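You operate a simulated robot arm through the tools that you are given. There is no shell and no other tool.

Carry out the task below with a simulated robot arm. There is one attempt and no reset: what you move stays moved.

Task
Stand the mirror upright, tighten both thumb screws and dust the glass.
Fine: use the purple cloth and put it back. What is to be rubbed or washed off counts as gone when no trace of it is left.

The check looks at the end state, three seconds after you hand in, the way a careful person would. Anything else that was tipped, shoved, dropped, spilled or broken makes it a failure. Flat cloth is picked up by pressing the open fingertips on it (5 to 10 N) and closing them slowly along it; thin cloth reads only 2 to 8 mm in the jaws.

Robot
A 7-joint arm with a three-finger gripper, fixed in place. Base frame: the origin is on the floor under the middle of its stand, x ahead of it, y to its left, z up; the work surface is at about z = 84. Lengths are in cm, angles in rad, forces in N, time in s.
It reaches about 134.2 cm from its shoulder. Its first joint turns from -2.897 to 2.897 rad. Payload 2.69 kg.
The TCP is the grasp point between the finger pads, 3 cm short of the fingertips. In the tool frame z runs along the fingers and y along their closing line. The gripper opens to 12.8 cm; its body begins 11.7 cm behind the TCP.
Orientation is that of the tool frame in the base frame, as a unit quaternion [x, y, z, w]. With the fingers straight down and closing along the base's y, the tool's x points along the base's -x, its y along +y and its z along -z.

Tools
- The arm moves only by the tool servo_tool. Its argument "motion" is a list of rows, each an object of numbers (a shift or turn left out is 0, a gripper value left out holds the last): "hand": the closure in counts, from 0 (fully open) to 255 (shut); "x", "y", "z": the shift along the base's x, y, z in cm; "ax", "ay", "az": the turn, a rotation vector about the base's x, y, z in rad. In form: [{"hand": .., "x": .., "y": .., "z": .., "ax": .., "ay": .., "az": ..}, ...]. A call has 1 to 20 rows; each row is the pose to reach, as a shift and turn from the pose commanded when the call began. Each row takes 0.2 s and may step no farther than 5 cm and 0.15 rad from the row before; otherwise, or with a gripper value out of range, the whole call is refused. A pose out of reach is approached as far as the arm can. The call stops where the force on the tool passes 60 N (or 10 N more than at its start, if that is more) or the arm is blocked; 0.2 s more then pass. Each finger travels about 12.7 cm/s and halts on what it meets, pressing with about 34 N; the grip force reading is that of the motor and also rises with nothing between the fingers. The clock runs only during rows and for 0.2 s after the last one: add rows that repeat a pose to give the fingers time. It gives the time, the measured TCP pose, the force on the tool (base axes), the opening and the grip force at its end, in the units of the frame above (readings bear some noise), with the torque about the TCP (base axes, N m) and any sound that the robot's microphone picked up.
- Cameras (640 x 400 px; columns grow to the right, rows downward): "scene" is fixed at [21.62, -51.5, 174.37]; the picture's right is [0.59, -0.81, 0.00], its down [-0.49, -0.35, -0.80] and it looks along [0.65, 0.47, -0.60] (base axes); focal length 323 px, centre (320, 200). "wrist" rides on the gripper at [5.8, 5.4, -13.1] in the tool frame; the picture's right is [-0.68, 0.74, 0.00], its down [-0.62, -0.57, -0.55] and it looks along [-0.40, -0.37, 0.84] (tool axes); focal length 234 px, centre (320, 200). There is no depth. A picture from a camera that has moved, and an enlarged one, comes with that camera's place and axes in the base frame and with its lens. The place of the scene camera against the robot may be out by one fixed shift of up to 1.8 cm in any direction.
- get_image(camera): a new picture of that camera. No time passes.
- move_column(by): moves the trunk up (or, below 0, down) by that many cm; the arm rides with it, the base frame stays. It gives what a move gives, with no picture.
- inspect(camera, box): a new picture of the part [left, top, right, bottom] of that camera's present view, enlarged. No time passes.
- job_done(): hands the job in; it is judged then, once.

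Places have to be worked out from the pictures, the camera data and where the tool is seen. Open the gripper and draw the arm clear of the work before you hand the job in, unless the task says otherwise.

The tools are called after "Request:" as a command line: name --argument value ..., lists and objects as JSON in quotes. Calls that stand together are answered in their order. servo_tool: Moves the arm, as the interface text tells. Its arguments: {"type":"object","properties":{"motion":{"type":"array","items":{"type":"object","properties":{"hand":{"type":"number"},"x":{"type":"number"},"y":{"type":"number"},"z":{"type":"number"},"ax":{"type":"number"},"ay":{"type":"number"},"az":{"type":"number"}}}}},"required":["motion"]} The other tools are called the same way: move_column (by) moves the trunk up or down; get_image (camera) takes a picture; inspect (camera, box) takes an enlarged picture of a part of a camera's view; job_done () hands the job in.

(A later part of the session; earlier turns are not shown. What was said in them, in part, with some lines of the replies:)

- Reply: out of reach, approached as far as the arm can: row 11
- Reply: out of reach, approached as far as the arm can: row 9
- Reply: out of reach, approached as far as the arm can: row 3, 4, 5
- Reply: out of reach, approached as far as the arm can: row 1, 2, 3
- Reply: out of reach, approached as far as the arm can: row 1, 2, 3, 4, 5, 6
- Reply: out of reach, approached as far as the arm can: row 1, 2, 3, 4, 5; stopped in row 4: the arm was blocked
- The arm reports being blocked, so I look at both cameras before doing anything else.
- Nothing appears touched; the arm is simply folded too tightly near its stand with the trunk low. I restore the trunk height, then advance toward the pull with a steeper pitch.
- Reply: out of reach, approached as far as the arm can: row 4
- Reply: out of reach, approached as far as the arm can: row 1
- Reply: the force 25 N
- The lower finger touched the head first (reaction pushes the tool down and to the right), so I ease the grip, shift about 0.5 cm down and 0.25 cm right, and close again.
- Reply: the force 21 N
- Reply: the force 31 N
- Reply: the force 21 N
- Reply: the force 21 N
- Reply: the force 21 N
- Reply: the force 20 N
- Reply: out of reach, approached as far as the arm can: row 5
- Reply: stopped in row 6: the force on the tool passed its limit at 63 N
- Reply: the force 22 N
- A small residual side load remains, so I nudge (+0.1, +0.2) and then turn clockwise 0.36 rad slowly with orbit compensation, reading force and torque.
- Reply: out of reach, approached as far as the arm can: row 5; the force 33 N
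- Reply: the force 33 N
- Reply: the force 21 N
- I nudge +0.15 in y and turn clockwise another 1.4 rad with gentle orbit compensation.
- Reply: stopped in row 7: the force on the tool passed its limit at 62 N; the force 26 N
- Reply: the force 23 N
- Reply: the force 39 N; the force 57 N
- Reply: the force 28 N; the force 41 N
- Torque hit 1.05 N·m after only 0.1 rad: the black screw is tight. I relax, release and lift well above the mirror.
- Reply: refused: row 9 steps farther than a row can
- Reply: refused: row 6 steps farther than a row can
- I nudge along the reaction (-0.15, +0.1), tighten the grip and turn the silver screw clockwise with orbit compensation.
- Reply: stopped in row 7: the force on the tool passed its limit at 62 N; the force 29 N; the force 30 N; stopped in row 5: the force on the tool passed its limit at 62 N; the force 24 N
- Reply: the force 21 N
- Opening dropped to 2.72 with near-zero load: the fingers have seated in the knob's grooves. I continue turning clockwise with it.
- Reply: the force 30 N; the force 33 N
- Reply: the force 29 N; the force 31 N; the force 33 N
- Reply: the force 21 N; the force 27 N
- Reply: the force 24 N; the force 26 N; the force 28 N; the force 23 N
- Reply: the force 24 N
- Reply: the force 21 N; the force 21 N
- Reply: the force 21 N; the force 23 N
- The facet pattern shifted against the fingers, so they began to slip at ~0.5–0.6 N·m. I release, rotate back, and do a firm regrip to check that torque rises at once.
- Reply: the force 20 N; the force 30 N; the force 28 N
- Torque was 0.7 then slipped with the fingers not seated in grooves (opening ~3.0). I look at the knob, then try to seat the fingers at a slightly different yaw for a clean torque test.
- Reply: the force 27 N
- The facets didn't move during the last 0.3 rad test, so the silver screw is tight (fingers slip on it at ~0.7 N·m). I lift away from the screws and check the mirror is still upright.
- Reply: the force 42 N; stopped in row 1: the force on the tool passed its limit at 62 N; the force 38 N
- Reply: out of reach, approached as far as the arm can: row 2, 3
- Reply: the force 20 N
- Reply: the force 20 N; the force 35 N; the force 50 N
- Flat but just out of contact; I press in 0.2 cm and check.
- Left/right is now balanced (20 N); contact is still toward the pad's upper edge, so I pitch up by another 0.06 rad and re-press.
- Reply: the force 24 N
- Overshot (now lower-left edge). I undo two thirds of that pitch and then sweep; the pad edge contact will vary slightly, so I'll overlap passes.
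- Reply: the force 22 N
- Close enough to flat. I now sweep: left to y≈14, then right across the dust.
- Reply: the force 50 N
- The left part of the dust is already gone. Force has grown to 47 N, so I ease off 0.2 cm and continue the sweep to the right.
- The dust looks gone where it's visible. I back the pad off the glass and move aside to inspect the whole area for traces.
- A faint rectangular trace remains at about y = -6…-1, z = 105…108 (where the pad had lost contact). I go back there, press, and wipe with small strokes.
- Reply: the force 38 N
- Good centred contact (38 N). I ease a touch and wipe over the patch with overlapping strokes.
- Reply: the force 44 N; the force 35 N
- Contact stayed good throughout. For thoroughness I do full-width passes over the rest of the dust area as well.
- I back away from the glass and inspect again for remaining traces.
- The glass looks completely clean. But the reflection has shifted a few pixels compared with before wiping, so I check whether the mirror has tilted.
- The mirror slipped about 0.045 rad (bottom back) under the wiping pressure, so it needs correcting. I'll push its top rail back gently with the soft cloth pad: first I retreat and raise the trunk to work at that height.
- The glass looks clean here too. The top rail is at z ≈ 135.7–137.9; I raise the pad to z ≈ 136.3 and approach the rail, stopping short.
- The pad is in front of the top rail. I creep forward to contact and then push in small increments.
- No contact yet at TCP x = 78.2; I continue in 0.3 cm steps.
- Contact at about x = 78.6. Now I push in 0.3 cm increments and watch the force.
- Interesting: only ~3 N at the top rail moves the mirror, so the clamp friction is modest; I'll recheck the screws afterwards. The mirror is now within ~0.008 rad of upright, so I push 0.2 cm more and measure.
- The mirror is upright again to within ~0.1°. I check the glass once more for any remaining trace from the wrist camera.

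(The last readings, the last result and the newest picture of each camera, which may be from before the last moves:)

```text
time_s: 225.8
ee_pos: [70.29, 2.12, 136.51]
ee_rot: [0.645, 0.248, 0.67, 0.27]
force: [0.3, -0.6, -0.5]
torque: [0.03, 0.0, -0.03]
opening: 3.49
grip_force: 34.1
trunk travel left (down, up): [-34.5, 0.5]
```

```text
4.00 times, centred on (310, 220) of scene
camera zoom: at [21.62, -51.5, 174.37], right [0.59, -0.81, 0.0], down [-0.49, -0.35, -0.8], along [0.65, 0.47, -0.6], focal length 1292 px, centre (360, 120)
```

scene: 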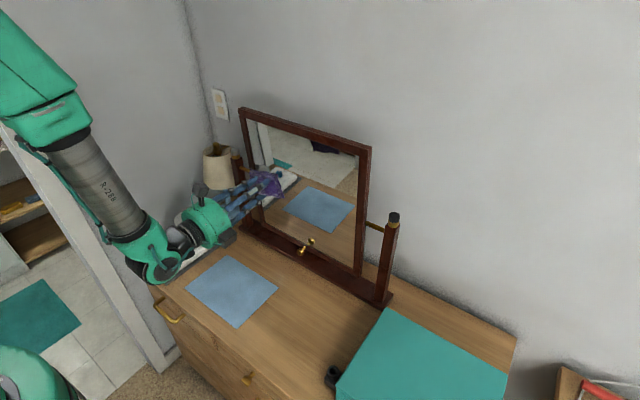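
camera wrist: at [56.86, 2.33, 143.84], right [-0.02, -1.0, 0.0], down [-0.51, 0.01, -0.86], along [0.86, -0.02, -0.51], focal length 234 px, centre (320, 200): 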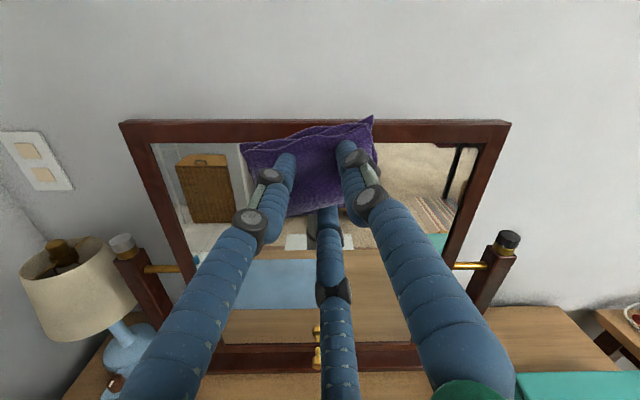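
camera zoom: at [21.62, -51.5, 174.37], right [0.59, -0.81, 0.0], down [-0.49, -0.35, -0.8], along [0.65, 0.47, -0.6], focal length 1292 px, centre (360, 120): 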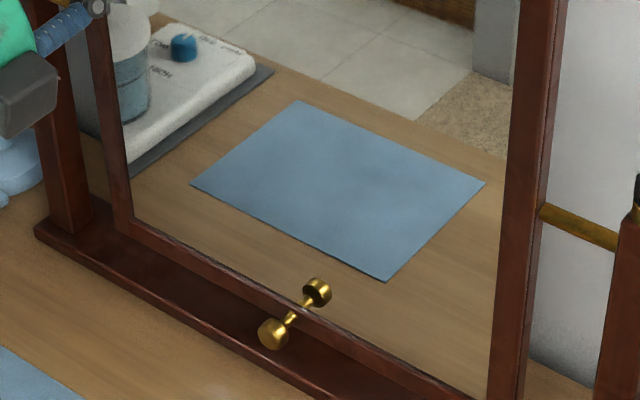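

The glass is spotless. Now I put the cloth back: lower the trunk, tilt the tool back to vertical while retreating over the cloth's original place.

Request:
move_column --by -17

Request:
servo_tool --motion '[{"x": -0.5, "ay": 0.12}, {"x": -1, "ay": 0.24}, {"x": -2, "ay": 0.36, "y": -0.3}, {"x": -3, "ay": 0.48, "y": -0.6}, {"x": -4, "ay": 0.6, "y": -1}, {"x": -5, "ay": 0.72, "y": -1.4}, {"x": -6.2, "ay": 0.84, "y": -1.8}, {"x": -7.4, "ay": 0.96, "y": -2.2}, {"x": -8.6, "ay": 1.08, "y": -2.6}, {"x": -9.8, "ay": 1.2, "y": -3}, {"x": -11, "ay": 1.32, "y": -3.4}, {"x": -12, "ay": 1.44, "y": -3.8}, {"x": -13, "ay": 1.57, "y": -4.2}]'

Request:
get_image --camera "wrist"

```text
time_s: 227.8
ee_pos: [70.34, 2.06, 119.52]
ee_rot: [0.646, 0.247, 0.67, 0.27]
force: [-0.6, 0.4, -0.4]
torque: [0.03, -0.01, 0.03]
opening: 3.43
grip_force: 34.5
trunk travel left (down, up): [-17.5, 17.5]
```

```text
time_s: 230.6
ee_pos: [57.24, -2.19, 119.55]
ee_rot: [0.931, 0.365, 0.016, 0.016]
force: [-0.9, 0.3, -0.4]
torque: [-0.01, -0.11, -0.01]
opening: 3.46
grip_force: 33.7
out of reach, approached as far as the arm can: row 8
trunk travel left (down, up): [-17.5, 17.5]
```

```text
taken
camera wrist: at [64.51, -1.88, 132.97], right [0.0, -1.0, 0.02], down [-0.86, 0.01, 0.51], along [-0.51, -0.02, -0.86], focal length 234 px, centre (320, 200)
```

wrist: 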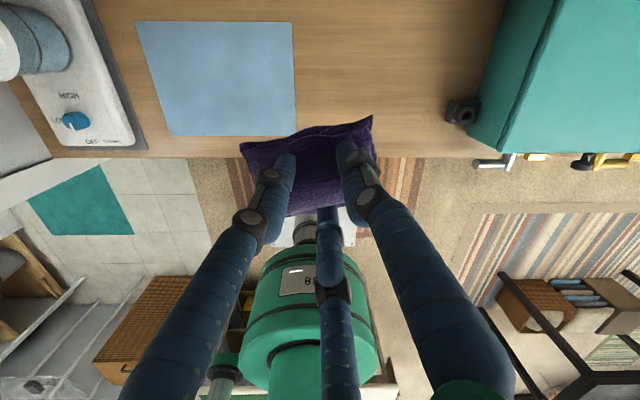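

Still holding the cloth. I correct a small tilt, move over the original spot and descend toward the desk.

Request:
servo_tool --motion '[{"x": -1.2, "z": -3.5, "ax": 0.009, "ay": 0.02}, {"x": -2.4, "z": -7, "ax": 0.018, "ay": 0.041}, {"x": -3.7, "y": -0.15, "z": -11, "ax": 0.018, "ay": 0.041}, {"x": -3.7, "y": -0.15, "z": -15.5, "ax": 0.018, "ay": 0.041}, {"x": -3.7, "y": -0.15, "z": -20, "ax": 0.018, "ay": 0.041}, {"x": -3.7, "y": -0.15, "z": -24, "ax": 0.018, "ay": 0.041}, {"x": -3.7, "y": -0.15, "z": -27, "ax": 0.018, "ay": 0.041}]'

Request:
get_image --camera "wrist"

Request:
inspect --camera "scene" --box '[180, 260, 308, 350]'

```text
time_s: 232.2
ee_pos: [53.75, -2.22, 92.31]
ee_rot: [0.931, 0.365, 0.002, 0.0]
force: [-0.4, -0.2, -0.9]
torque: [0.01, -0.03, -0.01]
opening: 3.46
grip_force: 33.7
trunk travel left (down, up): [-17.5, 17.5]
```

```text
taken
camera wrist: at [61.59, -2.08, 105.41], right [0.0, -1.0, 0.0], down [-0.84, 0.0, 0.55], along [-0.55, 0.0, -0.84], focal length 234 px, centre (320, 200)
```

wrist: 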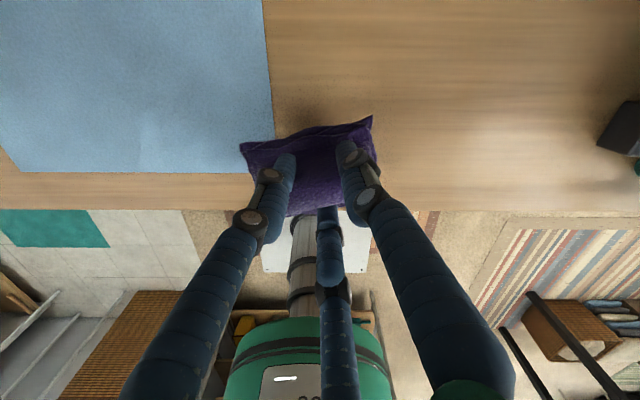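

```text
4.44 times, centred on (244, 305) of scene
camera zoom: at [21.62, -51.5, 174.37], right [0.59, -0.81, 0.0], down [-0.49, -0.35, -0.8], along [0.65, 0.47, -0.6], focal length 1435 px, centre (658, -267)
```

zoom: 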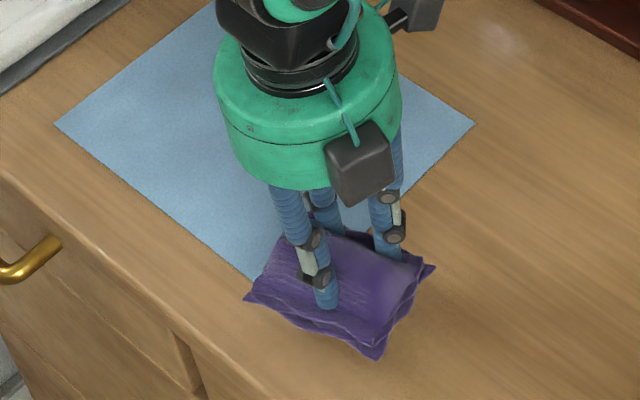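

Positioned as when lifted. I lower gently until the cloth touches the desk.

Request:
servo_tool --motion '[{"z": -1}, {"z": -2}, {"z": -2.8, "x": -0.1}]'

Request:
servo_tool --motion '[{"z": -0.2}, {"z": -0.4}]'

Request:
servo_tool --motion '[{"z": -0.2}, {"z": -0.3}]'

```text
time_s: 232.9
ee_pos: [53.59, -2.28, 89.61]
ee_rot: [0.931, 0.364, 0.003, 0.0]
force: [-0.4, 0.8, 0.2]
torque: [0.02, 0.01, 0.04]
opening: 3.46
grip_force: 34.1
trunk travel left (down, up): [-17.5, 17.5]
```

```text
time_s: 233.6
ee_pos: [53.56, -2.29, 89.26]
ee_rot: [0.931, 0.365, 0.002, 0.0]
force: [-0.1, 0.0, -0.5]
torque: [0.0, 0.01, 0.01]
opening: 3.47
grip_force: 33.8
trunk travel left (down, up): [-17.5, 17.5]
```

```text
time_s: 234.2
ee_pos: [53.66, -2.29, 88.93]
ee_rot: [0.931, 0.365, 0.002, 0.0]
force: [0.3, -0.1, 0.0]
torque: [0.01, -0.03, -0.02]
opening: 3.45
grip_force: 34.0
trunk travel left (down, up): [-17.5, 17.5]
```

No contact yet at z = 88.9; I lower a little more in 0.15–0.2 cm steps.

Request:
servo_tool --motion '[{"z": -0.2}]'

Request:
servo_tool --motion '[{"z": -0.15}]'

Request:
servo_tool --motion '[{"z": -0.12}]'

```text
time_s: 234.6
ee_pos: [53.58, -2.45, 88.63]
ee_rot: [0.931, 0.365, 0.002, 0.0]
force: [-0.1, -0.2, -0.2]
torque: [0.01, -0.01, 0.03]
opening: 3.45
grip_force: 34.1
trunk travel left (down, up): [-17.5, 17.5]
```

```text
time_s: 234.9
ee_pos: [53.59, -2.33, 88.73]
ee_rot: [0.931, 0.365, 0.002, 0.0]
force: [0.1, 0.2, -0.4]
torque: [-0.01, 0.0, 0.02]
opening: 3.49
grip_force: 34.1
trunk travel left (down, up): [-17.5, 17.5]
```

```text
time_s: 235.3
ee_pos: [53.64, -2.35, 88.54]
ee_rot: [0.931, 0.366, 0.002, 0.0]
force: [-3.5, 1.4, 11.3]
torque: [-0.47, 0.19, -0.11]
opening: 3.45
grip_force: 33.5
trunk travel left (down, up): [-17.5, 17.5]
```

Contact (11 N) — the cloth is on the desk. I open slowly and lift away.

Request:
servo_tool --motion '[{"z": 0.05, "hand": 230}, {"z": 0.05, "hand": 215}, {"z": 0.05, "hand": 200}, {"z": 0.05, "hand": 185}, {"z": 0.1, "hand": 170}, {"z": 0.2, "hand": 155}, {"z": 0.3, "hand": 140}, {"z": 0.3, "hand": 130}, {"z": 0.3, "hand": 125}]'

Request:
servo_tool --motion '[{"z": 1}, {"z": 2.5}, {"z": 5}, {"z": 9}, {"z": 13}, {"z": 17}, {"z": 21}]'

Request:
get_image --camera "wrist"

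Request:
inspect --camera "scene" --box '[180, 260, 308, 350]'

```text
time_s: 237.3
ee_pos: [53.61, -2.31, 88.71]
ee_rot: [0.931, 0.364, 0.001, 0.001]
force: [-0.3, -0.1, -1.2]
torque: [0.02, -0.03, 0.01]
opening: 6.53
grip_force: 0.1
trunk travel left (down, up): [-17.5, 17.5]
```

```text
time_s: 238.9
ee_pos: [53.51, -2.27, 109.71]
ee_rot: [0.931, 0.364, 0.0, -0.001]
force: [-0.2, -0.4, 0.1]
torque: [0.04, 0.0, -0.02]
opening: 6.56
grip_force: 0.0
trunk travel left (down, up): [-17.5, 17.5]
```

```text
taken
camera wrist: at [61.43, -2.22, 122.81], right [0.0, -1.0, 0.0], down [-0.84, 0.0, 0.55], along [-0.55, 0.0, -0.84], focal length 234 px, centre (320, 200)
```

wrist: 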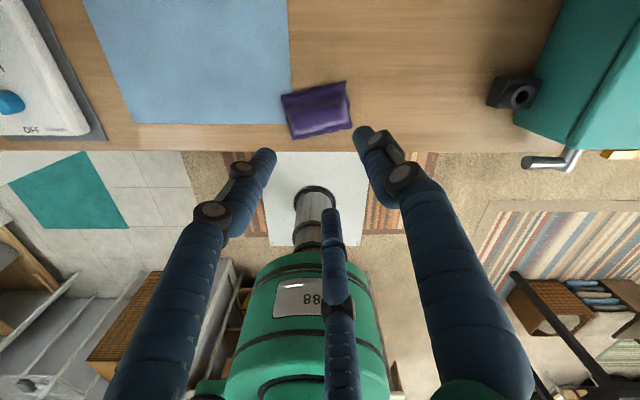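

```text
4.44 times, centred on (244, 305) of scene
camera zoom: at [21.62, -51.5, 174.37], right [0.59, -0.81, 0.0], down [-0.49, -0.35, -0.8], along [0.65, 0.47, -0.6], focal length 1435 px, centre (658, -267)
```

zoom: 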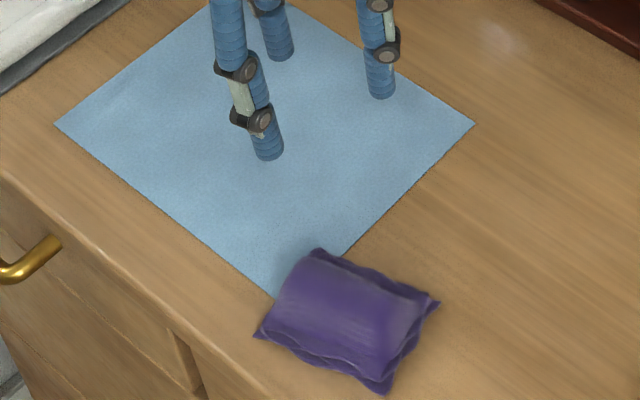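

The cloth is back at its place (centre within ~0.7 cm). Now I re-examine both thumb screws at maximum zoom, since the mirror's friction felt modest.

Request:
inspect --camera "scene" --box '[385, 208, 405, 222]'

Request:
inspect --camera "scene" --box '[226, 145, 242, 155]'

```text
16.00 times, centred on (395, 215) of scene
camera zoom: at [21.62, -51.5, 174.37], right [0.59, -0.81, 0.0], down [-0.49, -0.35, -0.8], along [0.65, 0.47, -0.6], focal length 5168 px, centre (-880, -40)
```

zoom: 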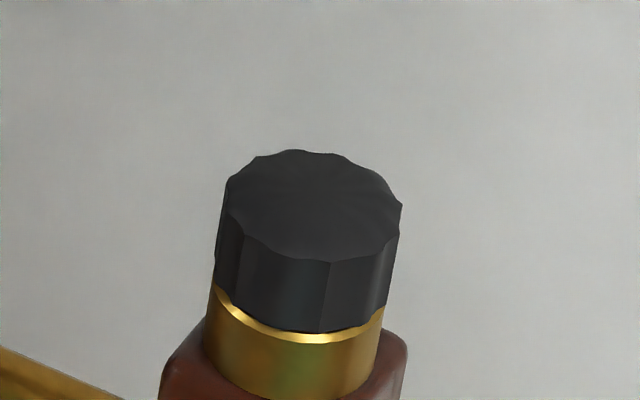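

```text
16.00 times, centred on (234, 150) of scene
camera zoom: at [21.62, -51.5, 174.37], right [0.59, -0.81, 0.0], down [-0.49, -0.35, -0.8], along [0.65, 0.47, -0.6], focal length 5168 px, centre (1696, 1000)
```

zoom: 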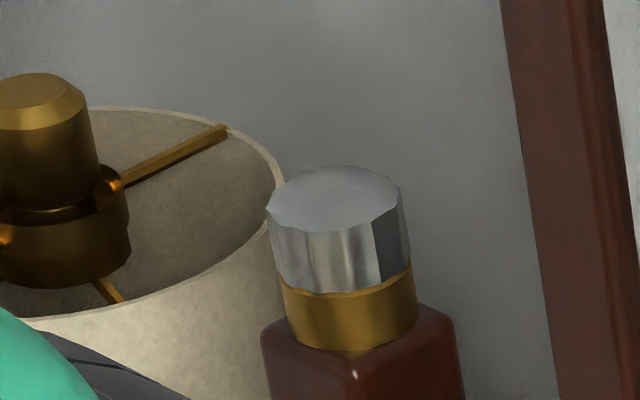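

I want a clean torque test on each screw with the fingers seated in the grooves and gripping only the knob (slightly higher). From the facet edges, the right knob's grooves should line up at camera yaw ≈ 31°. I travel over to the right screw.

Request:
servo_tool --motion '[{"x": 1.5, "y": -2, "z": 4, "az": 0.05, "hand": 150}, {"x": 3, "y": -4, "z": 8, "az": 0.1}, {"x": 4.5, "y": -6.5, "z": 12, "az": 0.16}, {"x": 6, "y": -9, "z": 16, "az": 0.22}, {"x": 8, "y": -11.5, "z": 20, "az": 0.28}, {"x": 10, "y": -14, "z": 24, "az": 0.34}, {"x": 12, "y": -17, "z": 27, "az": 0.4}, {"x": 14, "y": -20, "z": 29, "az": 0.46}, {"x": 16, "y": -23, "z": 30, "az": 0.5}, {"x": 18.5, "y": -25.7, "z": 30, "az": 0.53}]'

Request:
servo_tool --motion '[{"x": 4.3}, {"x": 8.6}, {"x": 12.9}, {"x": 12.9, "z": -4}, {"x": 12.9, "z": -8}, {"x": 12.9, "z": -11.5}]'

Request:
inspect --camera "wrist" --box '[272, 120, 368, 180]'

```text
refused: row 5 steps farther than a row can; nothing moved
```

```text
time_s: 240.3
ee_pos: [66.58, -2.3, 98.21]
ee_rot: [0.931, 0.365, 0.002, 0.0]
force: [-0.4, -0.1, 1.0]
torque: [-0.02, -0.01, -0.03]
opening: 6.52
grip_force: 0.1
trunk travel left (down, up): [-17.5, 17.5]
```

```text
6.67 times, centred on (320, 150) of wrist
camera zoom: at [74.41, -2.24, 111.34], right [0.0, -1.0, 0.0], down [-0.84, 0.0, 0.54], along [-0.54, 0.0, -0.84], focal length 1561 px, centre (320, 533)
```

zoom: 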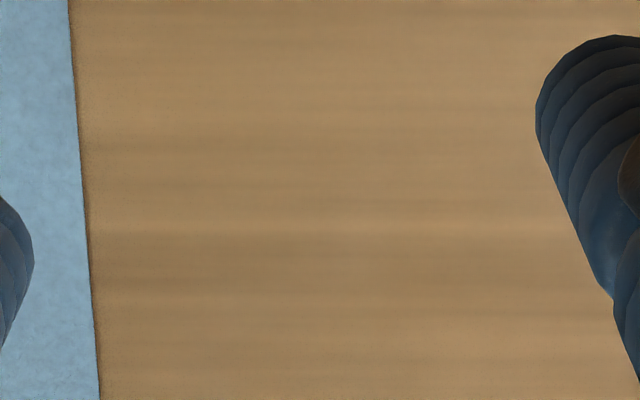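

The first call was refused, so the second ran from the cloth's position; the tool is at (66.6, -2.3, 98.2) and nothing was touched. From now on I send dependent moves one at a time; I rise straight up first.

Request:
servo_tool --motion '[{"z": 4.5, "x": -1, "hand": 150}, {"z": 9, "x": -2}, {"z": 13.5, "x": -2}, {"z": 18, "x": -2}, {"z": 22.5, "x": -2}, {"z": 27, "x": -2}, {"z": 31.5, "x": -2}, {"z": 36, "x": -2}, {"z": 40.5, "x": -2}, {"z": 45, "x": -2}, {"z": 48, "x": -2, "y": -2}]'

```text
time_s: 242.8
ee_pos: [64.4, -3.99, 146.38]
ee_rot: [0.931, 0.365, 0.001, 0.0]
force: [0.2, -0.2, -0.2]
torque: [-0.06, 0.01, 0.01]
opening: 5.28
grip_force: 0.0
trunk travel left (down, up): [-17.5, 17.5]
```

Clear above everything. I go sideways to y ≈ -28 while yawing to the groove angle, then forward over the black screw.

Request:
servo_tool --motion '[{"y": -4, "az": 0.08}, {"y": -8, "az": 0.16}, {"y": -12, "az": 0.24}, {"y": -16, "az": 0.32}, {"y": -20, "az": 0.4}, {"y": -23.9, "az": 0.48}, {"y": -23.9, "x": 4, "az": 0.53}, {"y": -23.9, "x": 8, "az": 0.53}, {"y": -23.9, "x": 12, "az": 0.53}, {"y": -23.9, "x": 16, "az": 0.53}, {"y": -23.9, "x": 20.5, "az": 0.53}]'

```text
time_s: 245.2
ee_pos: [85.11, -28.03, 145.91]
ee_rot: [0.803, 0.596, 0.002, -0.001]
force: [0.7, -1.1, -0.6]
torque: [0.02, 0.04, 0.02]
opening: 5.28
grip_force: 0.0
trunk travel left (down, up): [-17.5, 17.5]
```

I descend to 7 cm above the screw and take a close look to set the yaw and centring.

Request:
servo_tool --motion '[{"z": -4}, {"z": -8}, {"z": -12}, {"z": -16}, {"z": -18}]'

Request:
inspect --camera "wrist" --box '[288, 130, 352, 170]'

```text
time_s: 246.3
ee_pos: [85.16, -28.26, 128.06]
ee_rot: [0.803, 0.596, 0.002, 0.0]
force: [-0.1, 0.4, -0.7]
torque: [-0.04, 0.04, -0.01]
opening: 5.27
grip_force: 0.0
trunk travel left (down, up): [-17.5, 17.5]
```

```text
10.00 times, centred on (320, 150) of wrist
camera zoom: at [91.84, -24.17, 141.26], right [0.51, -0.86, 0.0], down [-0.72, -0.43, 0.55], along [-0.47, -0.28, -0.84], focal length 2342 px, centre (320, 700)
```

zoom: 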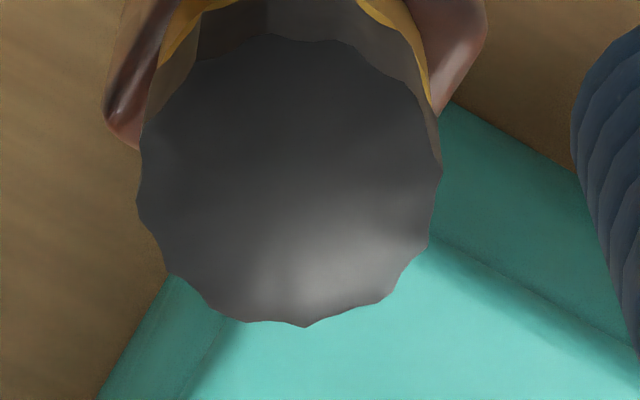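

By the cusps, the fingers need +8° more yaw to meet the grooves. I apply that, centre, descend to slightly higher on the knob than before, and close.

Request:
servo_tool --motion '[{"az": 0.14, "x": -0.15, "y": 0.1}, {"az": 0.14, "x": -0.15, "y": 0.1, "z": -3}, {"az": 0.14, "x": -0.15, "y": 0.1, "z": -5.6}, {"az": 0.14, "x": -0.15, "y": 0.1, "z": -5.6, "hand": 185}, {"az": 0.14, "x": -0.15, "y": 0.1, "z": -5.6, "hand": 205}, {"az": 0.14, "x": -0.15, "y": 0.1, "z": -5.6, "hand": 220}, {"az": 0.14, "x": -0.15, "y": 0.1, "z": -5.6, "hand": 235}]'

```text
time_s: 247.9
ee_pos: [85.03, -27.98, 122.7]
ee_rot: [0.759, 0.651, 0.0, 0.0]
force: [13.8, 13.2, 0.8]
torque: [0.42, -0.45, -0.03]
opening: 2.73
grip_force: 33.7
trunk travel left (down, up): [-17.5, 17.5]
```

Seated (2.73). I balance the side load and then turn clockwise in 0.1 rad increments.

Request:
servo_tool --motion '[{"x": 0.12, "y": 0.12}, {"x": 0.14, "y": 0.14}]'

Request:
servo_tool --motion '[{"az": -0.05}, {"az": -0.1}]'

Request:
servo_tool --motion '[{"az": -0.05}, {"az": -0.1}]'

Request:
servo_tool --motion '[{"az": -0.05}, {"az": -0.1}]'

```text
time_s: 248.6
ee_pos: [85.08, -27.92, 122.65]
ee_rot: [0.759, 0.651, 0.001, -0.001]
force: [5.9, 7.2, 1.5]
torque: [0.22, -0.19, 0.0]
opening: 2.74
grip_force: 33.7
trunk travel left (down, up): [-17.5, 17.5]
```

```text
time_s: 249.2
ee_pos: [85.09, -27.99, 122.67]
ee_rot: [0.791, 0.612, 0.002, 0.0]
force: [6.8, 3.9, 3.7]
torque: [0.12, -0.13, 0.01]
opening: 2.73
grip_force: 34.5
trunk travel left (down, up): [-17.5, 17.5]
```

```text
time_s: 249.8
ee_pos: [84.99, -27.97, 122.65]
ee_rot: [0.821, 0.571, 0.0, 0.001]
force: [9.9, 4.7, 4.3]
torque: [0.14, -0.29, 0.03]
opening: 2.7
grip_force: 34.5
trunk travel left (down, up): [-17.5, 17.5]
```

```text
time_s: 250.3
ee_pos: [84.95, -28.06, 122.61]
ee_rot: [0.848, 0.53, 0.001, -0.001]
force: [8.4, 3.9, 4.0]
torque: [0.08, -0.24, 0.03]
opening: 2.72
grip_force: 34.1
trunk travel left (down, up): [-17.5, 17.5]
```

With a proper seated grip the black screw still turns freely (0.03 N·m), so it wasn't tight. I continue this stroke.

Request:
servo_tool --motion '[{"az": -0.13, "x": 0.05}, {"az": -0.26, "x": 0.05}, {"az": -0.39, "x": 0.05}]'

Request:
servo_tool --motion '[{"az": -0.13}, {"az": -0.26}, {"az": -0.39}]'

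Request:
servo_tool --motion '[{"az": -0.13, "x": 0.03}, {"az": -0.26, "x": 0.06}, {"az": -0.36, "x": 0.08}]'

```text
time_s: 251.2
ee_pos: [84.96, -28.01, 122.76]
ee_rot: [0.935, 0.355, 0.001, 0.001]
force: [4.5, -2.3, 1.8]
torque: [-0.05, -0.09, 0.02]
opening: 2.72
grip_force: 34.2
trunk travel left (down, up): [-17.5, 17.5]
```

```text
time_s: 251.9
ee_pos: [85.04, -28.09, 122.68]
ee_rot: [0.986, 0.166, 0.001, 0.0]
force: [1.5, -7.6, -0.7]
torque: [-0.22, -0.01, 0.03]
opening: 2.75
grip_force: 33.7
trunk travel left (down, up): [-17.5, 17.5]
```

```text
time_s: 252.8
ee_pos: [85.03, -27.99, 122.58]
ee_rot: [1.0, -0.013, 0.001, 0.0]
force: [-6.8, -5.6, -1.0]
torque: [-0.19, 0.29, 0.04]
opening: 2.72
grip_force: 34.1
trunk travel left (down, up): [-17.5, 17.5]
```

Clean turning with low loads. I use the last 0.15 rad of this stroke, then release and rotate back exactly three groove periods (1.571 rad) so the fingers seat again.

Request:
servo_tool --motion '[{"az": -0.08}, {"az": -0.15}]'

Request:
servo_tool --motion '[{"hand": 200}, {"hand": 165}, {"hand": 155}, {"az": 0.14}, {"az": 0.28}, {"az": 0.42}, {"az": 0.56}, {"az": 0.7}, {"az": 0.84}, {"az": 0.98}, {"az": 1.12}, {"az": 1.26}, {"az": 1.4}, {"az": 1.5}, {"az": 1.571}, {"az": 1.571, "hand": 185}, {"az": 1.571, "hand": 205}, {"az": 1.571, "hand": 220}, {"az": 1.571, "hand": 235}]'

```text
time_s: 253.3
ee_pos: [85.1, -28.01, 122.64]
ee_rot: [0.996, -0.087, 0.001, 0.0]
force: [-16.1, -4.5, -5.0]
torque: [-0.14, 0.59, 0.05]
opening: 2.74
grip_force: 34.3
trunk travel left (down, up): [-17.5, 17.5]
```

```text
time_s: 257.4
ee_pos: [85.19, -27.98, 122.49]
ee_rot: [0.765, 0.644, 0.001, -0.001]
force: [-7.8, 3.4, -1.1]
torque: [0.1, 0.31, -0.03]
opening: 2.84
grip_force: 13.2
trunk travel left (down, up): [-17.5, 17.5]
```

Nearly seated. I turn slowly through the next stroke, with small corrections.

Request:
servo_tool --motion '[{"x": -0.08, "hand": 245}, {"x": -0.1, "az": -0.07}, {"x": -0.1, "az": -0.14}]'

Request:
servo_tool --motion '[{"az": -0.1}, {"az": -0.2}, {"az": -0.3}]'

Request:
servo_tool --motion '[{"az": -0.13}, {"az": -0.26}, {"az": -0.39}]'

Request:
servo_tool --motion '[{"az": -0.13}, {"az": -0.26}, {"az": -0.39}]'

```text
time_s: 258.1
ee_pos: [85.04, -28.05, 122.63]
ee_rot: [0.808, 0.589, 0.002, 0.0]
force: [-3.0, 3.5, -4.5]
torque: [0.12, 0.09, 0.05]
opening: 2.72
grip_force: 33.7
trunk travel left (down, up): [-17.5, 17.5]
```

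```text
time_s: 258.9
ee_pos: [84.97, -27.87, 122.74]
ee_rot: [0.888, 0.46, 0.001, -0.002]
force: [-7.6, 1.6, -8.3]
torque: [0.05, 0.23, 0.02]
opening: 2.7
grip_force: 34.4
trunk travel left (down, up): [-17.5, 17.5]
```

```text
time_s: 259.8
ee_pos: [85.07, -27.92, 122.57]
ee_rot: [0.96, 0.28, 0.001, 0.0]
force: [-5.3, 0.8, -9.9]
torque: [-0.03, 0.19, 0.02]
opening: 2.74
grip_force: 33.6
trunk travel left (down, up): [-17.5, 17.5]
```

```text
time_s: 260.6
ee_pos: [85.05, -28.08, 122.68]
ee_rot: [0.996, 0.088, 0.0, 0.001]
force: [-3.9, -1.5, -10.7]
torque: [-0.12, 0.12, 0.48]
opening: 2.74
grip_force: 34.1
trunk travel left (down, up): [-17.5, 17.5]
```

Now the torque jumps to +0.48 N·m with the grip seated and little side load — true tightening. I continue a little.

Request:
servo_tool --motion '[{"az": -0.06, "z": -0.05, "hand": 255}, {"az": -0.12, "z": -0.1}]'

Request:
servo_tool --motion '[{"az": -0.06}, {"az": -0.12}]'

Request:
servo_tool --motion '[{"az": -0.06}, {"az": -0.12}]'

Request:
inspect --camera "scene" --box '[385, 205, 405, 219]'

```text
time_s: 261.1
ee_pos: [84.9, -28.1, 122.64]
ee_rot: [1.0, 0.029, 0.002, 0.001]
force: [-7.6, -5.0, -5.0]
torque: [-0.23, 0.23, 0.62]
opening: 2.73
grip_force: 34.1
trunk travel left (down, up): [-17.5, 17.5]
```

```text
time_s: 261.8
ee_pos: [84.98, -28.05, 122.68]
ee_rot: [0.999, -0.032, 0.002, 0.001]
force: [-12.7, -1.4, 1.0]
torque: [-0.07, 0.41, 0.5]
opening: 2.73
grip_force: 34.1
trunk travel left (down, up): [-17.5, 17.5]
```

```text
time_s: 262.4
ee_pos: [84.94, -27.75, 122.63]
ee_rot: [0.996, -0.092, 0.001, 0.001]
force: [-7.5, 2.4, 3.5]
torque: [0.11, 0.21, 0.22]
opening: 2.71
grip_force: 34.1
trunk travel left (down, up): [-17.5, 17.5]
```

```text
16.00 times, centred on (395, 212) of scene
camera zoom: at [21.62, -51.5, 174.37], right [0.59, -0.81, 0.0], down [-0.49, -0.35, -0.8], along [0.65, 0.47, -0.6], focal length 5168 px, centre (-880, 8)
```

zoom: 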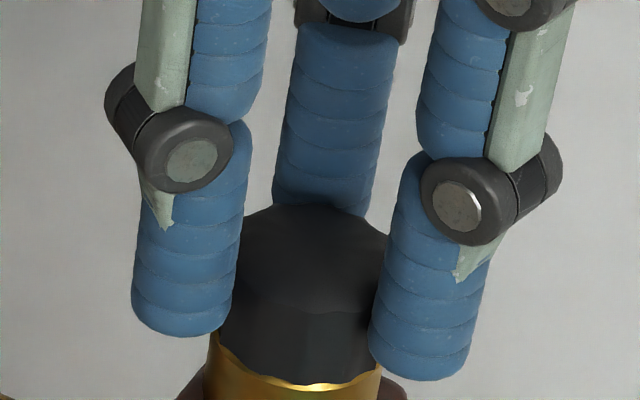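

Torque peaked at 0.62 and then the fingers slipped to the next groove — the same signature as the left screw. I regrip once more to confirm it rises immediately.

Request:
servo_tool --motion '[{"hand": 200}, {"hand": 165}, {"hand": 155}, {"az": 0.14}, {"az": 0.28}, {"az": 0.42}, {"az": 0.56}, {"az": 0.7}, {"az": 0.84}, {"az": 0.98}, {"az": 1.047}, {"az": 1.047, "hand": 185}, {"az": 1.047, "hand": 205}, {"az": 1.047, "hand": 220}, {"az": 1.047, "hand": 235}, {"az": 1.047, "hand": 250}]'

Request:
servo_tool --motion '[{"az": -0.05}, {"az": -0.1}]'

Request:
servo_tool --motion '[{"az": -0.05}, {"az": -0.1}]'

Request:
servo_tool --motion '[{"az": -0.05}, {"az": -0.1}]'

```text
time_s: 265.8
ee_pos: [85.12, -28.12, 122.58]
ee_rot: [0.908, 0.419, 0.001, 0.001]
force: [-5.9, -0.3, -1.4]
torque: [0.0, 0.19, 0.01]
opening: 2.73
grip_force: 33.9
trunk travel left (down, up): [-17.5, 17.5]
```

```text
time_s: 266.4
ee_pos: [85.02, -28.02, 122.45]
ee_rot: [0.928, 0.373, 0.001, 0.0]
force: [-10.8, 0.8, -1.4]
torque: [-0.01, 0.37, 0.46]
opening: 2.75
grip_force: 34.0
trunk travel left (down, up): [-17.5, 17.5]
```

```text
time_s: 266.9
ee_pos: [84.95, -28.0, 122.64]
ee_rot: [0.945, 0.326, 0.001, 0.0]
force: [-15.4, -0.6, -4.6]
torque: [-0.07, 0.51, 0.56]
opening: 2.74
grip_force: 33.3
trunk travel left (down, up): [-17.5, 17.5]
```

```text
time_s: 267.6
ee_pos: [84.95, -28.01, 122.54]
ee_rot: [0.96, 0.279, 0.001, 0.0]
force: [-16.9, -1.4, -5.5]
torque: [-0.05, 0.56, 0.66]
opening: 2.72
grip_force: 33.9
trunk travel left (down, up): [-17.5, 17.5]
```

Torque rises at once (0.46 → 0.66): the black screw is now truly tight. I relax, release and lift off.

Request:
servo_tool --motion '[{"az": 0.08, "x": -0.05}, {"az": 0.15, "x": -0.1}, {"az": 0.15, "x": -0.1, "hand": 220}, {"az": 0.15, "x": -0.1, "hand": 185}, {"az": 0.15, "x": -0.1, "hand": 160}, {"az": 0.15, "x": -0.1, "hand": 150}, {"az": 0.15, "z": 3}, {"az": 0.15, "z": 7}, {"az": 0.15, "z": 11}, {"az": 0.15, "z": 15}, {"az": 0.15, "z": 19}, {"az": 0.15, "z": 23.5}]'

Request:
inspect --camera "scene" --box '[385, 208, 405, 222]'

```text
time_s: 270.1
ee_pos: [85.14, -28.07, 146.14]
ee_rot: [0.937, 0.35, 0.001, -0.001]
force: [0.5, 0.5, -1.0]
torque: [0.02, 0.0, -0.01]
opening: 5.29
grip_force: 0.1
trunk travel left (down, up): [-17.5, 17.5]
```

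```text
16.00 times, centred on (395, 215) of scene
camera zoom: at [21.62, -51.5, 174.37], right [0.59, -0.81, 0.0], down [-0.49, -0.35, -0.8], along [0.65, 0.47, -0.6], focal length 5168 px, centre (-880, -40)
```

zoom: 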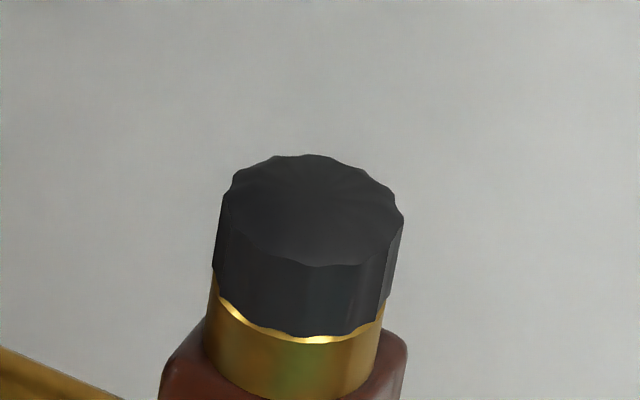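

The knob sank further and now matches the left one's travel (~0.32 cm). I check the left screw the same way: first back off in x, then travel across above the mirror.

Request:
servo_tool --motion '[{"x": -4, "z": 0.5}, {"x": -8.5, "z": 1}, {"x": -12.5, "z": 2}]'

Request:
servo_tool --motion '[{"y": 3.33, "az": 0.145}, {"y": 6.67, "az": 0.29}, {"y": 10, "az": 0.435}, {"y": 13.3, "az": 0.58}, {"y": 16.7, "az": 0.725}, {"y": 20, "az": 0.87}, {"y": 23.3, "az": 1.015}, {"y": 26.7, "az": 1.16}, {"y": 30, "az": 1.305}, {"y": 33.3, "az": 1.45}, {"y": 36.7, "az": 1.595}, {"y": 40, "az": 1.74}, {"y": 43.3, "az": 1.885}, {"y": 46.7, "az": 2.03}, {"y": 50, "az": 2.175}, {"y": 53.3, "az": 2.32}, {"y": 56.7, "az": 2.465}, {"y": 60.1, "az": 2.61}]'

```text
time_s: 270.9
ee_pos: [72.66, -27.81, 147.83]
ee_rot: [0.937, 0.349, 0.0, -0.001]
force: [0.4, 0.3, -0.9]
torque: [0.03, 0.04, -0.02]
opening: 5.25
grip_force: 0.0
trunk travel left (down, up): [-17.5, 17.5]
```

```text
time_s: 274.8
ee_pos: [72.6, 32.2, 147.88]
ee_rot: [-0.091, 0.996, 0.0, -0.002]
force: [0.1, 0.2, 0.6]
torque: [-0.02, 0.02, -0.05]
opening: 5.25
grip_force: 0.2
trunk travel left (down, up): [-17.5, 17.5]
```

I move over the silver screw and descend to 7 cm above it.

Request:
servo_tool --motion '[{"x": 4, "z": -1}, {"x": 8, "z": -2}, {"x": 12.4, "z": -3, "y": -0.1}, {"x": 12.4, "z": -7, "y": -0.1}, {"x": 12.4, "z": -11, "y": -0.1}, {"x": 12.4, "z": -15, "y": -0.1}, {"x": 12.4, "z": -19.8, "y": -0.1}]'

Request:
inspect --camera "wrist" --box '[288, 130, 352, 170]'

```text
time_s: 276.4
ee_pos: [84.78, 32.23, 128.45]
ee_rot: [-0.092, 0.996, 0.001, -0.001]
force: [0.5, 0.3, 0.3]
torque: [-0.01, 0.0, 0.0]
opening: 5.28
grip_force: 0.0
trunk travel left (down, up): [-17.5, 17.5]
```

```text
10.00 times, centred on (320, 150) of wrist
camera zoom: at [78.06, 36.39, 141.61], right [0.53, 0.85, 0.0], down [0.71, -0.44, 0.55], along [0.46, -0.29, -0.84], focal length 2342 px, centre (320, 700)
```

zoom: 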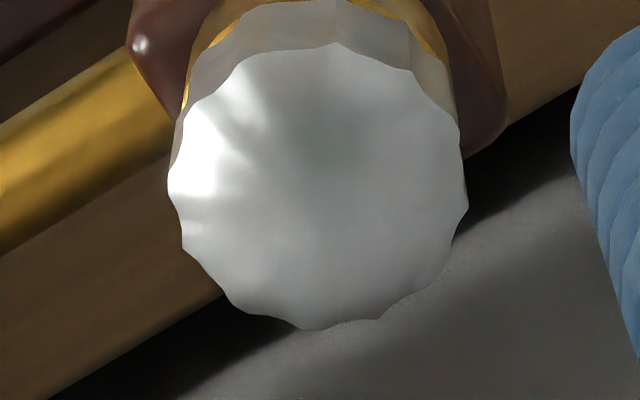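

Centred and almost groove-aligned. I descend (gripping higher on the knob), add the finger offset, and close.

Request:
servo_tool --motion '[{"az": -0.06, "x": 0.15, "y": -0.05, "z": -3}, {"az": -0.06, "x": 0.28, "y": -0.1, "z": -6}, {"az": -0.06, "x": 0.28, "y": -0.1, "z": -6, "hand": 185}, {"az": -0.06, "x": 0.28, "y": -0.1, "z": -6, "hand": 205}, {"az": -0.06, "x": 0.28, "y": -0.1, "z": -6, "hand": 220}, {"az": -0.06, "x": 0.28, "y": -0.1, "z": -6, "hand": 235}, {"az": -0.06, "x": 0.28, "y": -0.1, "z": -6, "hand": 245}]'

Request:
servo_tool --motion '[{"az": -0.05}, {"az": -0.1}]'

Request:
servo_tool --motion '[{"az": -0.05}, {"az": -0.1}]'

Request:
servo_tool --motion '[{"az": -0.05}, {"az": -0.1}]'

```text
time_s: 277.9
ee_pos: [85.09, 32.15, 122.51]
ee_rot: [-0.062, 0.998, 0.0, -0.001]
force: [-30.3, 7.6, -3.4]
torque: [0.25, 0.94, 0.05]
opening: 2.75
grip_force: 34.2
trunk travel left (down, up): [-17.5, 17.5]
```

```text
time_s: 278.6
ee_pos: [84.99, 32.07, 122.47]
ee_rot: [-0.012, 1.0, 0.0, -0.001]
force: [-37.0, 9.2, -0.5]
torque: [0.26, 1.16, 0.48]
opening: 2.73
grip_force: 34.1
trunk travel left (down, up): [-17.5, 17.5]
```

```text
time_s: 279.1
ee_pos: [85.16, 31.99, 122.62]
ee_rot: [0.039, 0.999, 0.001, 0.001]
force: [-29.1, 6.5, 0.7]
torque: [0.18, 0.84, 0.12]
opening: 2.77
grip_force: 34.0
trunk travel left (down, up): [-17.5, 17.5]
```

```text
time_s: 279.8
ee_pos: [85.1, 32.01, 122.63]
ee_rot: [0.089, 0.996, 0.001, 0.0]
force: [-26.0, 2.3, 4.0]
torque: [-0.02, 0.66, 0.36]
opening: 2.73
grip_force: 34.1
trunk travel left (down, up): [-17.5, 17.5]
```

Torque rose at once (0.48), though my offset caused a side load. I recentre and repeat the check cleanly.

Request:
servo_tool --motion '[{"hand": 200}, {"hand": 170, "x": -0.15}, {"hand": 170, "x": -0.27, "az": 0.1}, {"x": -0.27, "az": 0.2}, {"x": -0.27, "az": 0.24}, {"x": -0.27, "az": 0.24, "hand": 200}, {"x": -0.27, "az": 0.24, "hand": 220}, {"x": -0.27, "az": 0.24, "hand": 235}, {"x": -0.27, "az": 0.24, "hand": 250}]'

Request:
servo_tool --motion '[{"az": -0.05}, {"az": -0.1}]'

Request:
servo_tool --motion '[{"az": -0.05}, {"az": -0.1}]'

Request:
servo_tool --motion '[{"az": -0.05}, {"az": -0.1}]'

```text
time_s: 281.8
ee_pos: [84.96, 31.89, 122.32]
ee_rot: [-0.032, 0.999, 0.001, -0.001]
force: [-0.9, 16.0, 0.5]
torque: [0.45, 0.0, 0.07]
opening: 2.71
grip_force: 34.1
trunk travel left (down, up): [-17.5, 17.5]
```

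```text
time_s: 282.4
ee_pos: [85.01, 32.0, 122.37]
ee_rot: [0.019, 1.0, 0.0, -0.002]
force: [-3.7, 20.0, -0.2]
torque: [0.59, 0.03, 0.67]
opening: 2.71
grip_force: 33.6
trunk travel left (down, up): [-17.5, 17.5]
```

```text
time_s: 282.9
ee_pos: [85.04, 31.94, 122.41]
ee_rot: [0.07, 0.998, 0.0, -0.001]
force: [-0.2, 17.8, 2.2]
torque: [0.5, -0.02, 0.1]
opening: 2.74
grip_force: 33.9
trunk travel left (down, up): [-17.5, 17.5]
```

```text
time_s: 283.6
ee_pos: [84.96, 31.94, 122.35]
ee_rot: [0.118, 0.993, 0.001, -0.001]
force: [6.8, 15.3, 3.7]
torque: [0.42, -0.21, 0.19]
opening: 2.73
grip_force: 34.0
trunk travel left (down, up): [-17.5, 17.5]
```

Torque hit 0.67 at the first 0.1 rad and then dropped. I release, lift and compare the knob's facets with the earlier picture to see whether it turned.

Request:
servo_tool --motion '[{"hand": 220}, {"hand": 185}, {"hand": 160}, {"hand": 155}, {"z": 2.5}, {"z": 6}]'

Request:
inspect --camera "scene" --box '[226, 145, 242, 155]'

Request:
inspect --camera "wrist" --box '[288, 130, 352, 170]'

```text
time_s: 284.9
ee_pos: [84.92, 31.88, 128.56]
ee_rot: [0.118, 0.993, 0.001, 0.0]
force: [0.6, 0.3, -1.4]
torque: [-0.01, -0.02, 0.01]
opening: 5.0
grip_force: 0.0
trunk travel left (down, up): [-17.5, 17.5]
```

```text
16.00 times, centred on (234, 150) of scene
camera zoom: at [21.62, -51.5, 174.37], right [0.59, -0.81, 0.0], down [-0.49, -0.35, -0.8], along [0.65, 0.47, -0.6], focal length 5168 px, centre (1696, 1000)
```

zoom: 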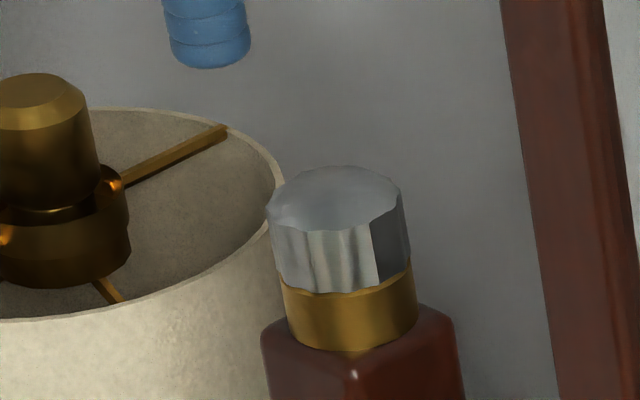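

```text
10.00 times, centred on (320, 150) of wrist
camera zoom: at [80.49, 38.42, 141.57], right [0.83, 0.56, 0.0], down [0.47, -0.7, 0.55], along [0.3, -0.45, -0.84], focal length 2342 px, centre (320, 700)
```

zoom: 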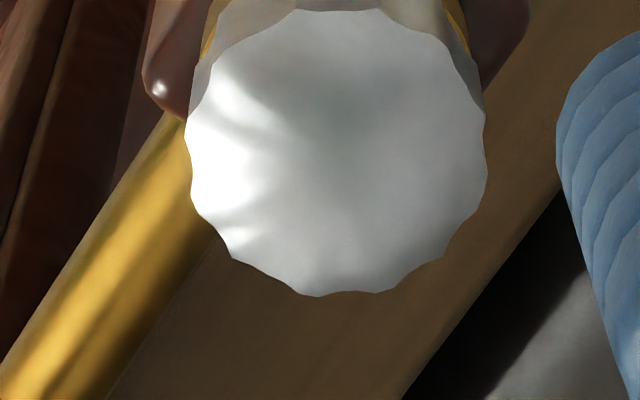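

The facets are essentially unchanged, so the silver screw is at its stop too. I lift clear and retreat, then do a final check of everything.

Request:
servo_tool --motion '[{"z": 4.5}, {"z": 9}, {"z": 13.5}, {"z": 18}, {"z": 20, "x": -4}, {"z": 20, "x": -8.5}, {"z": 20, "x": -13}, {"z": 20, "x": -17, "y": -2}, {"z": 20, "x": -20, "y": -5.5}, {"z": 20, "x": -23, "y": -9.5}, {"z": 20, "x": -25, "y": -14}, {"z": 20, "x": -27, "y": -18}, {"z": 20, "x": -29, "y": -22}, {"z": 20, "x": -31, "y": -26, "hand": 60}, {"z": 20, "x": -33, "y": -30, "hand": 0}, {"z": 20, "x": -33, "y": -30}]'

Request:
get_image --camera "scene"

Request:
inspect --camera "scene" --box '[350, 130, 414, 170]'

Request:
inspect --camera "scene" --box '[350, 250, 414, 290]'

Request:
inspect --camera "scene" --box '[225, 95, 289, 135]'

Request:
inspect --camera "scene" --box '[225, 195, 289, 235]'

```text
time_s: 288.4
ee_pos: [51.93, 1.87, 148.07]
ee_rot: [0.118, 0.993, 0.001, 0.0]
force: [-0.7, -0.3, 0.3]
torque: [0.05, -0.06, -0.01]
opening: 12.79
grip_force: 0.1
trunk travel left (down, up): [-17.5, 17.5]
```

```text
taken
```

scene: 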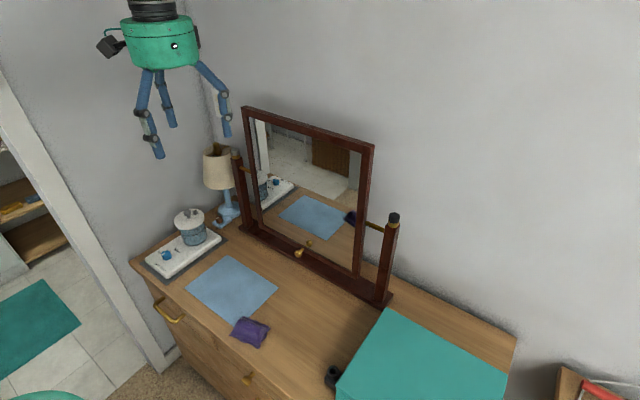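

```text
10.00 times, centred on (382, 150) of scene
camera zoom: at [21.62, -51.5, 174.37], right [0.59, -0.81, 0.0], down [-0.49, -0.35, -0.8], along [0.65, 0.47, -0.6], focal length 3230 px, centre (-300, 700)
```

zoom: 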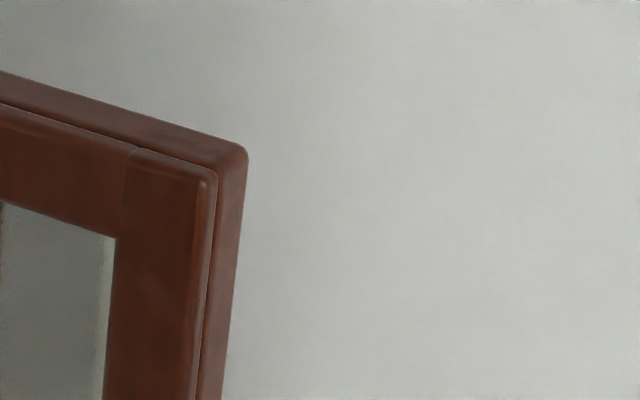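

```text
10.00 times, centred on (382, 270) of scene
camera zoom: at [21.62, -51.5, 174.37], right [0.59, -0.81, 0.0], down [-0.49, -0.35, -0.8], along [0.65, 0.47, -0.6], focal length 3230 px, centre (-300, -500)
```

zoom: 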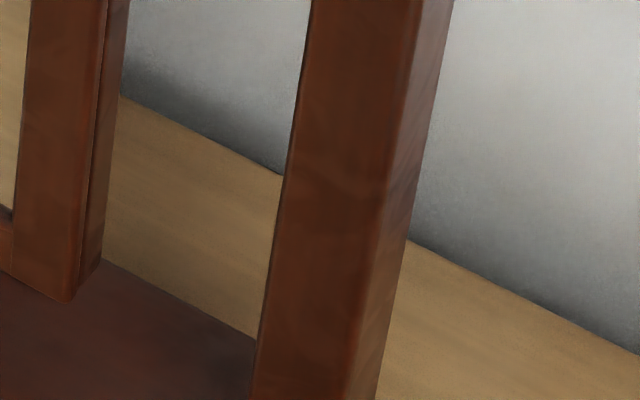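

```text
10.00 times, centred on (257, 115) of scene
camera zoom: at [21.62, -51.5, 174.37], right [0.59, -0.81, 0.0], down [-0.49, -0.35, -0.8], along [0.65, 0.47, -0.6], focal length 3230 px, centre (950, 1050)
```

zoom: 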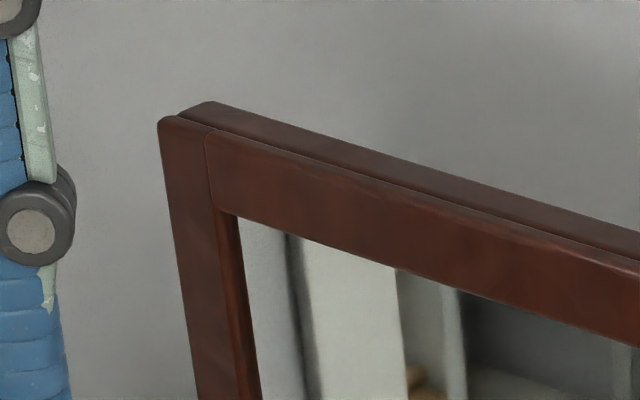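

```text
10.00 times, centred on (257, 215) of scene
camera zoom: at [21.62, -51.5, 174.37], right [0.59, -0.81, 0.0], down [-0.49, -0.35, -0.8], along [0.65, 0.47, -0.6], focal length 3230 px, centre (950, 50)
```

zoom: 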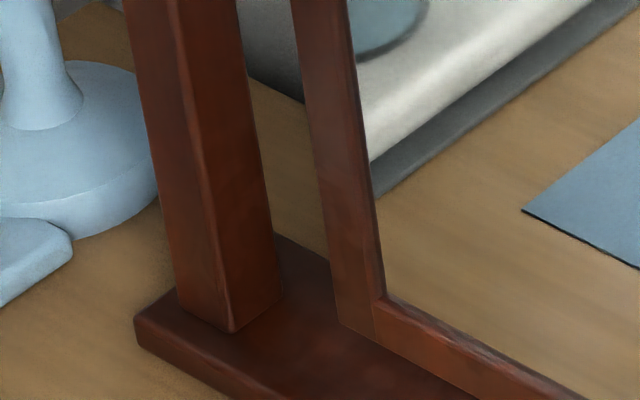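

Mirror upright and unchanged. A last close look at the glass for any residue and at the cloth.

Request:
inspect --camera "scene" --box '[260, 180, 360, 250]'

Request:
inspect --camera "scene" --box '[240, 105, 370, 195]'

Request:
inspect --camera "scene" --box '[130, 200, 360, 370]'

```text
5.71 times, centred on (310, 215) of scene
camera zoom: at [21.62, -51.5, 174.37], right [0.59, -0.81, 0.0], down [-0.49, -0.35, -0.8], along [0.65, 0.47, -0.6], focal length 1846 px, centre (377, 114)
```

zoom: 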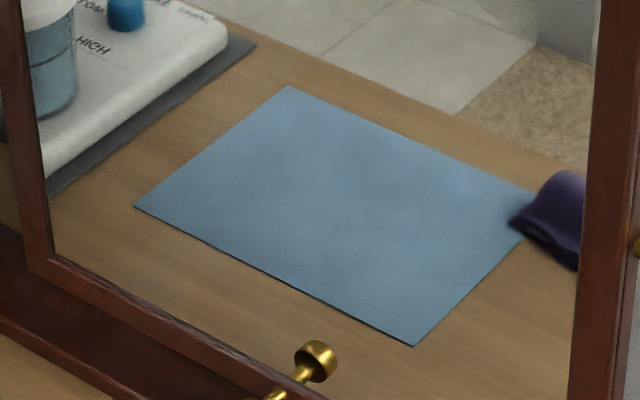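

```text
4.44 times, centred on (305, 150) of scene
camera zoom: at [21.62, -51.5, 174.37], right [0.59, -0.81, 0.0], down [-0.49, -0.35, -0.8], along [0.65, 0.47, -0.6], focal length 1435 px, centre (387, 422)
```

zoom: 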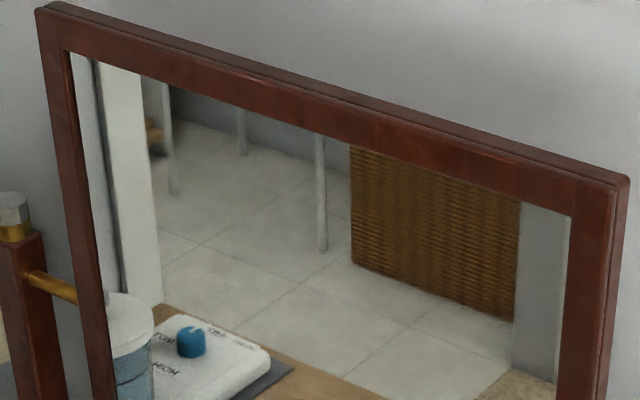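

```text
2.35 times, centred on (245, 285) of scene
camera zoom: at [21.62, -51.5, 174.37], right [0.59, -0.81, 0.0], down [-0.49, -0.35, -0.8], along [0.65, 0.47, -0.6], focal length 760 px, centre (496, 0)
```

zoom: 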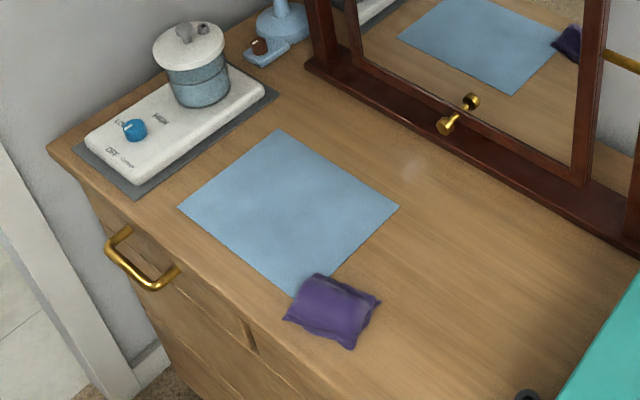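

A faint pale spot shows on the desk near the mirror; it was there before wiping too (likely a highlight), but I zoom in to be sure.

Request:
inspect --camera "scene" --box '[264, 256, 304, 284]'

Request:
get_image --camera "wrist"

```text
14.29 times, centred on (284, 270) of scene
camera zoom: at [21.62, -51.5, 174.37], right [0.59, -0.81, 0.0], down [-0.49, -0.35, -0.8], along [0.65, 0.47, -0.6], focal length 4614 px, centre (834, -800)
```

zoom: 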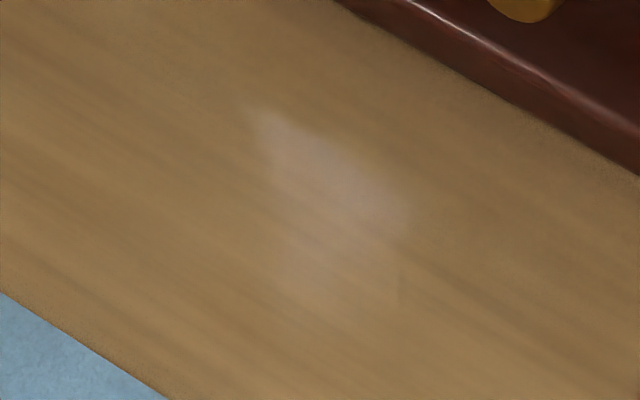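

```text
taken
camera wrist: at [47.38, 8.51, 161.24], right [0.83, 0.56, 0.0], down [0.47, -0.7, 0.55], along [0.3, -0.45, -0.84], focal length 234 px, centre (320, 200)
```

wrist: 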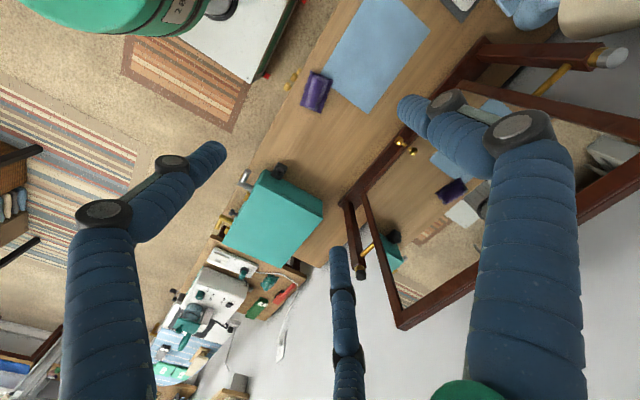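

The spot is only a view-dependent gloss reflection: it was there before wiping and can't be made out in the wrist view. The mirror is upright, both screws are at their stops, no dust trace shows on the glass, the cloth is back, and the open gripper is clear, so I hand in.

Request:
job_done

```text
The job is handed in.
```

I've handed the job in: the mirror is upright, both thumb screws are tight, the glass is clean and the purple cloth is back in its place. The result of the check hasn't come back to me.

- **Mirror:** it stands within about 0.1° of vertical, judged against the posts in the scene camera. My wiping pressed it about 2.6° past upright, so I pushed the top rail back with the cloth. At that point about 3 N on the top rail was enough to move it.
- **Thumb screws:** that easy movement made me recheck both screws. The right (black) one was still turning freely, so I tightened it further. Both now resist straight away, at about 0.6 to 0.7 N·m before the fingers slip. I did not test again how firmly they hold the mirror.
- **Glass:** the first wiping pass left a faint patch, which a second pass removed. I see no trace left in either camera.
- **Cloth:** its centre is within about 1 cm of where it started, turned by roughly 10°.

No contact was felt or seen with anything else. There is a faint pale spot on the desk in front of the mirror. It was there before I wiped, and I took it for a reflection and left it.
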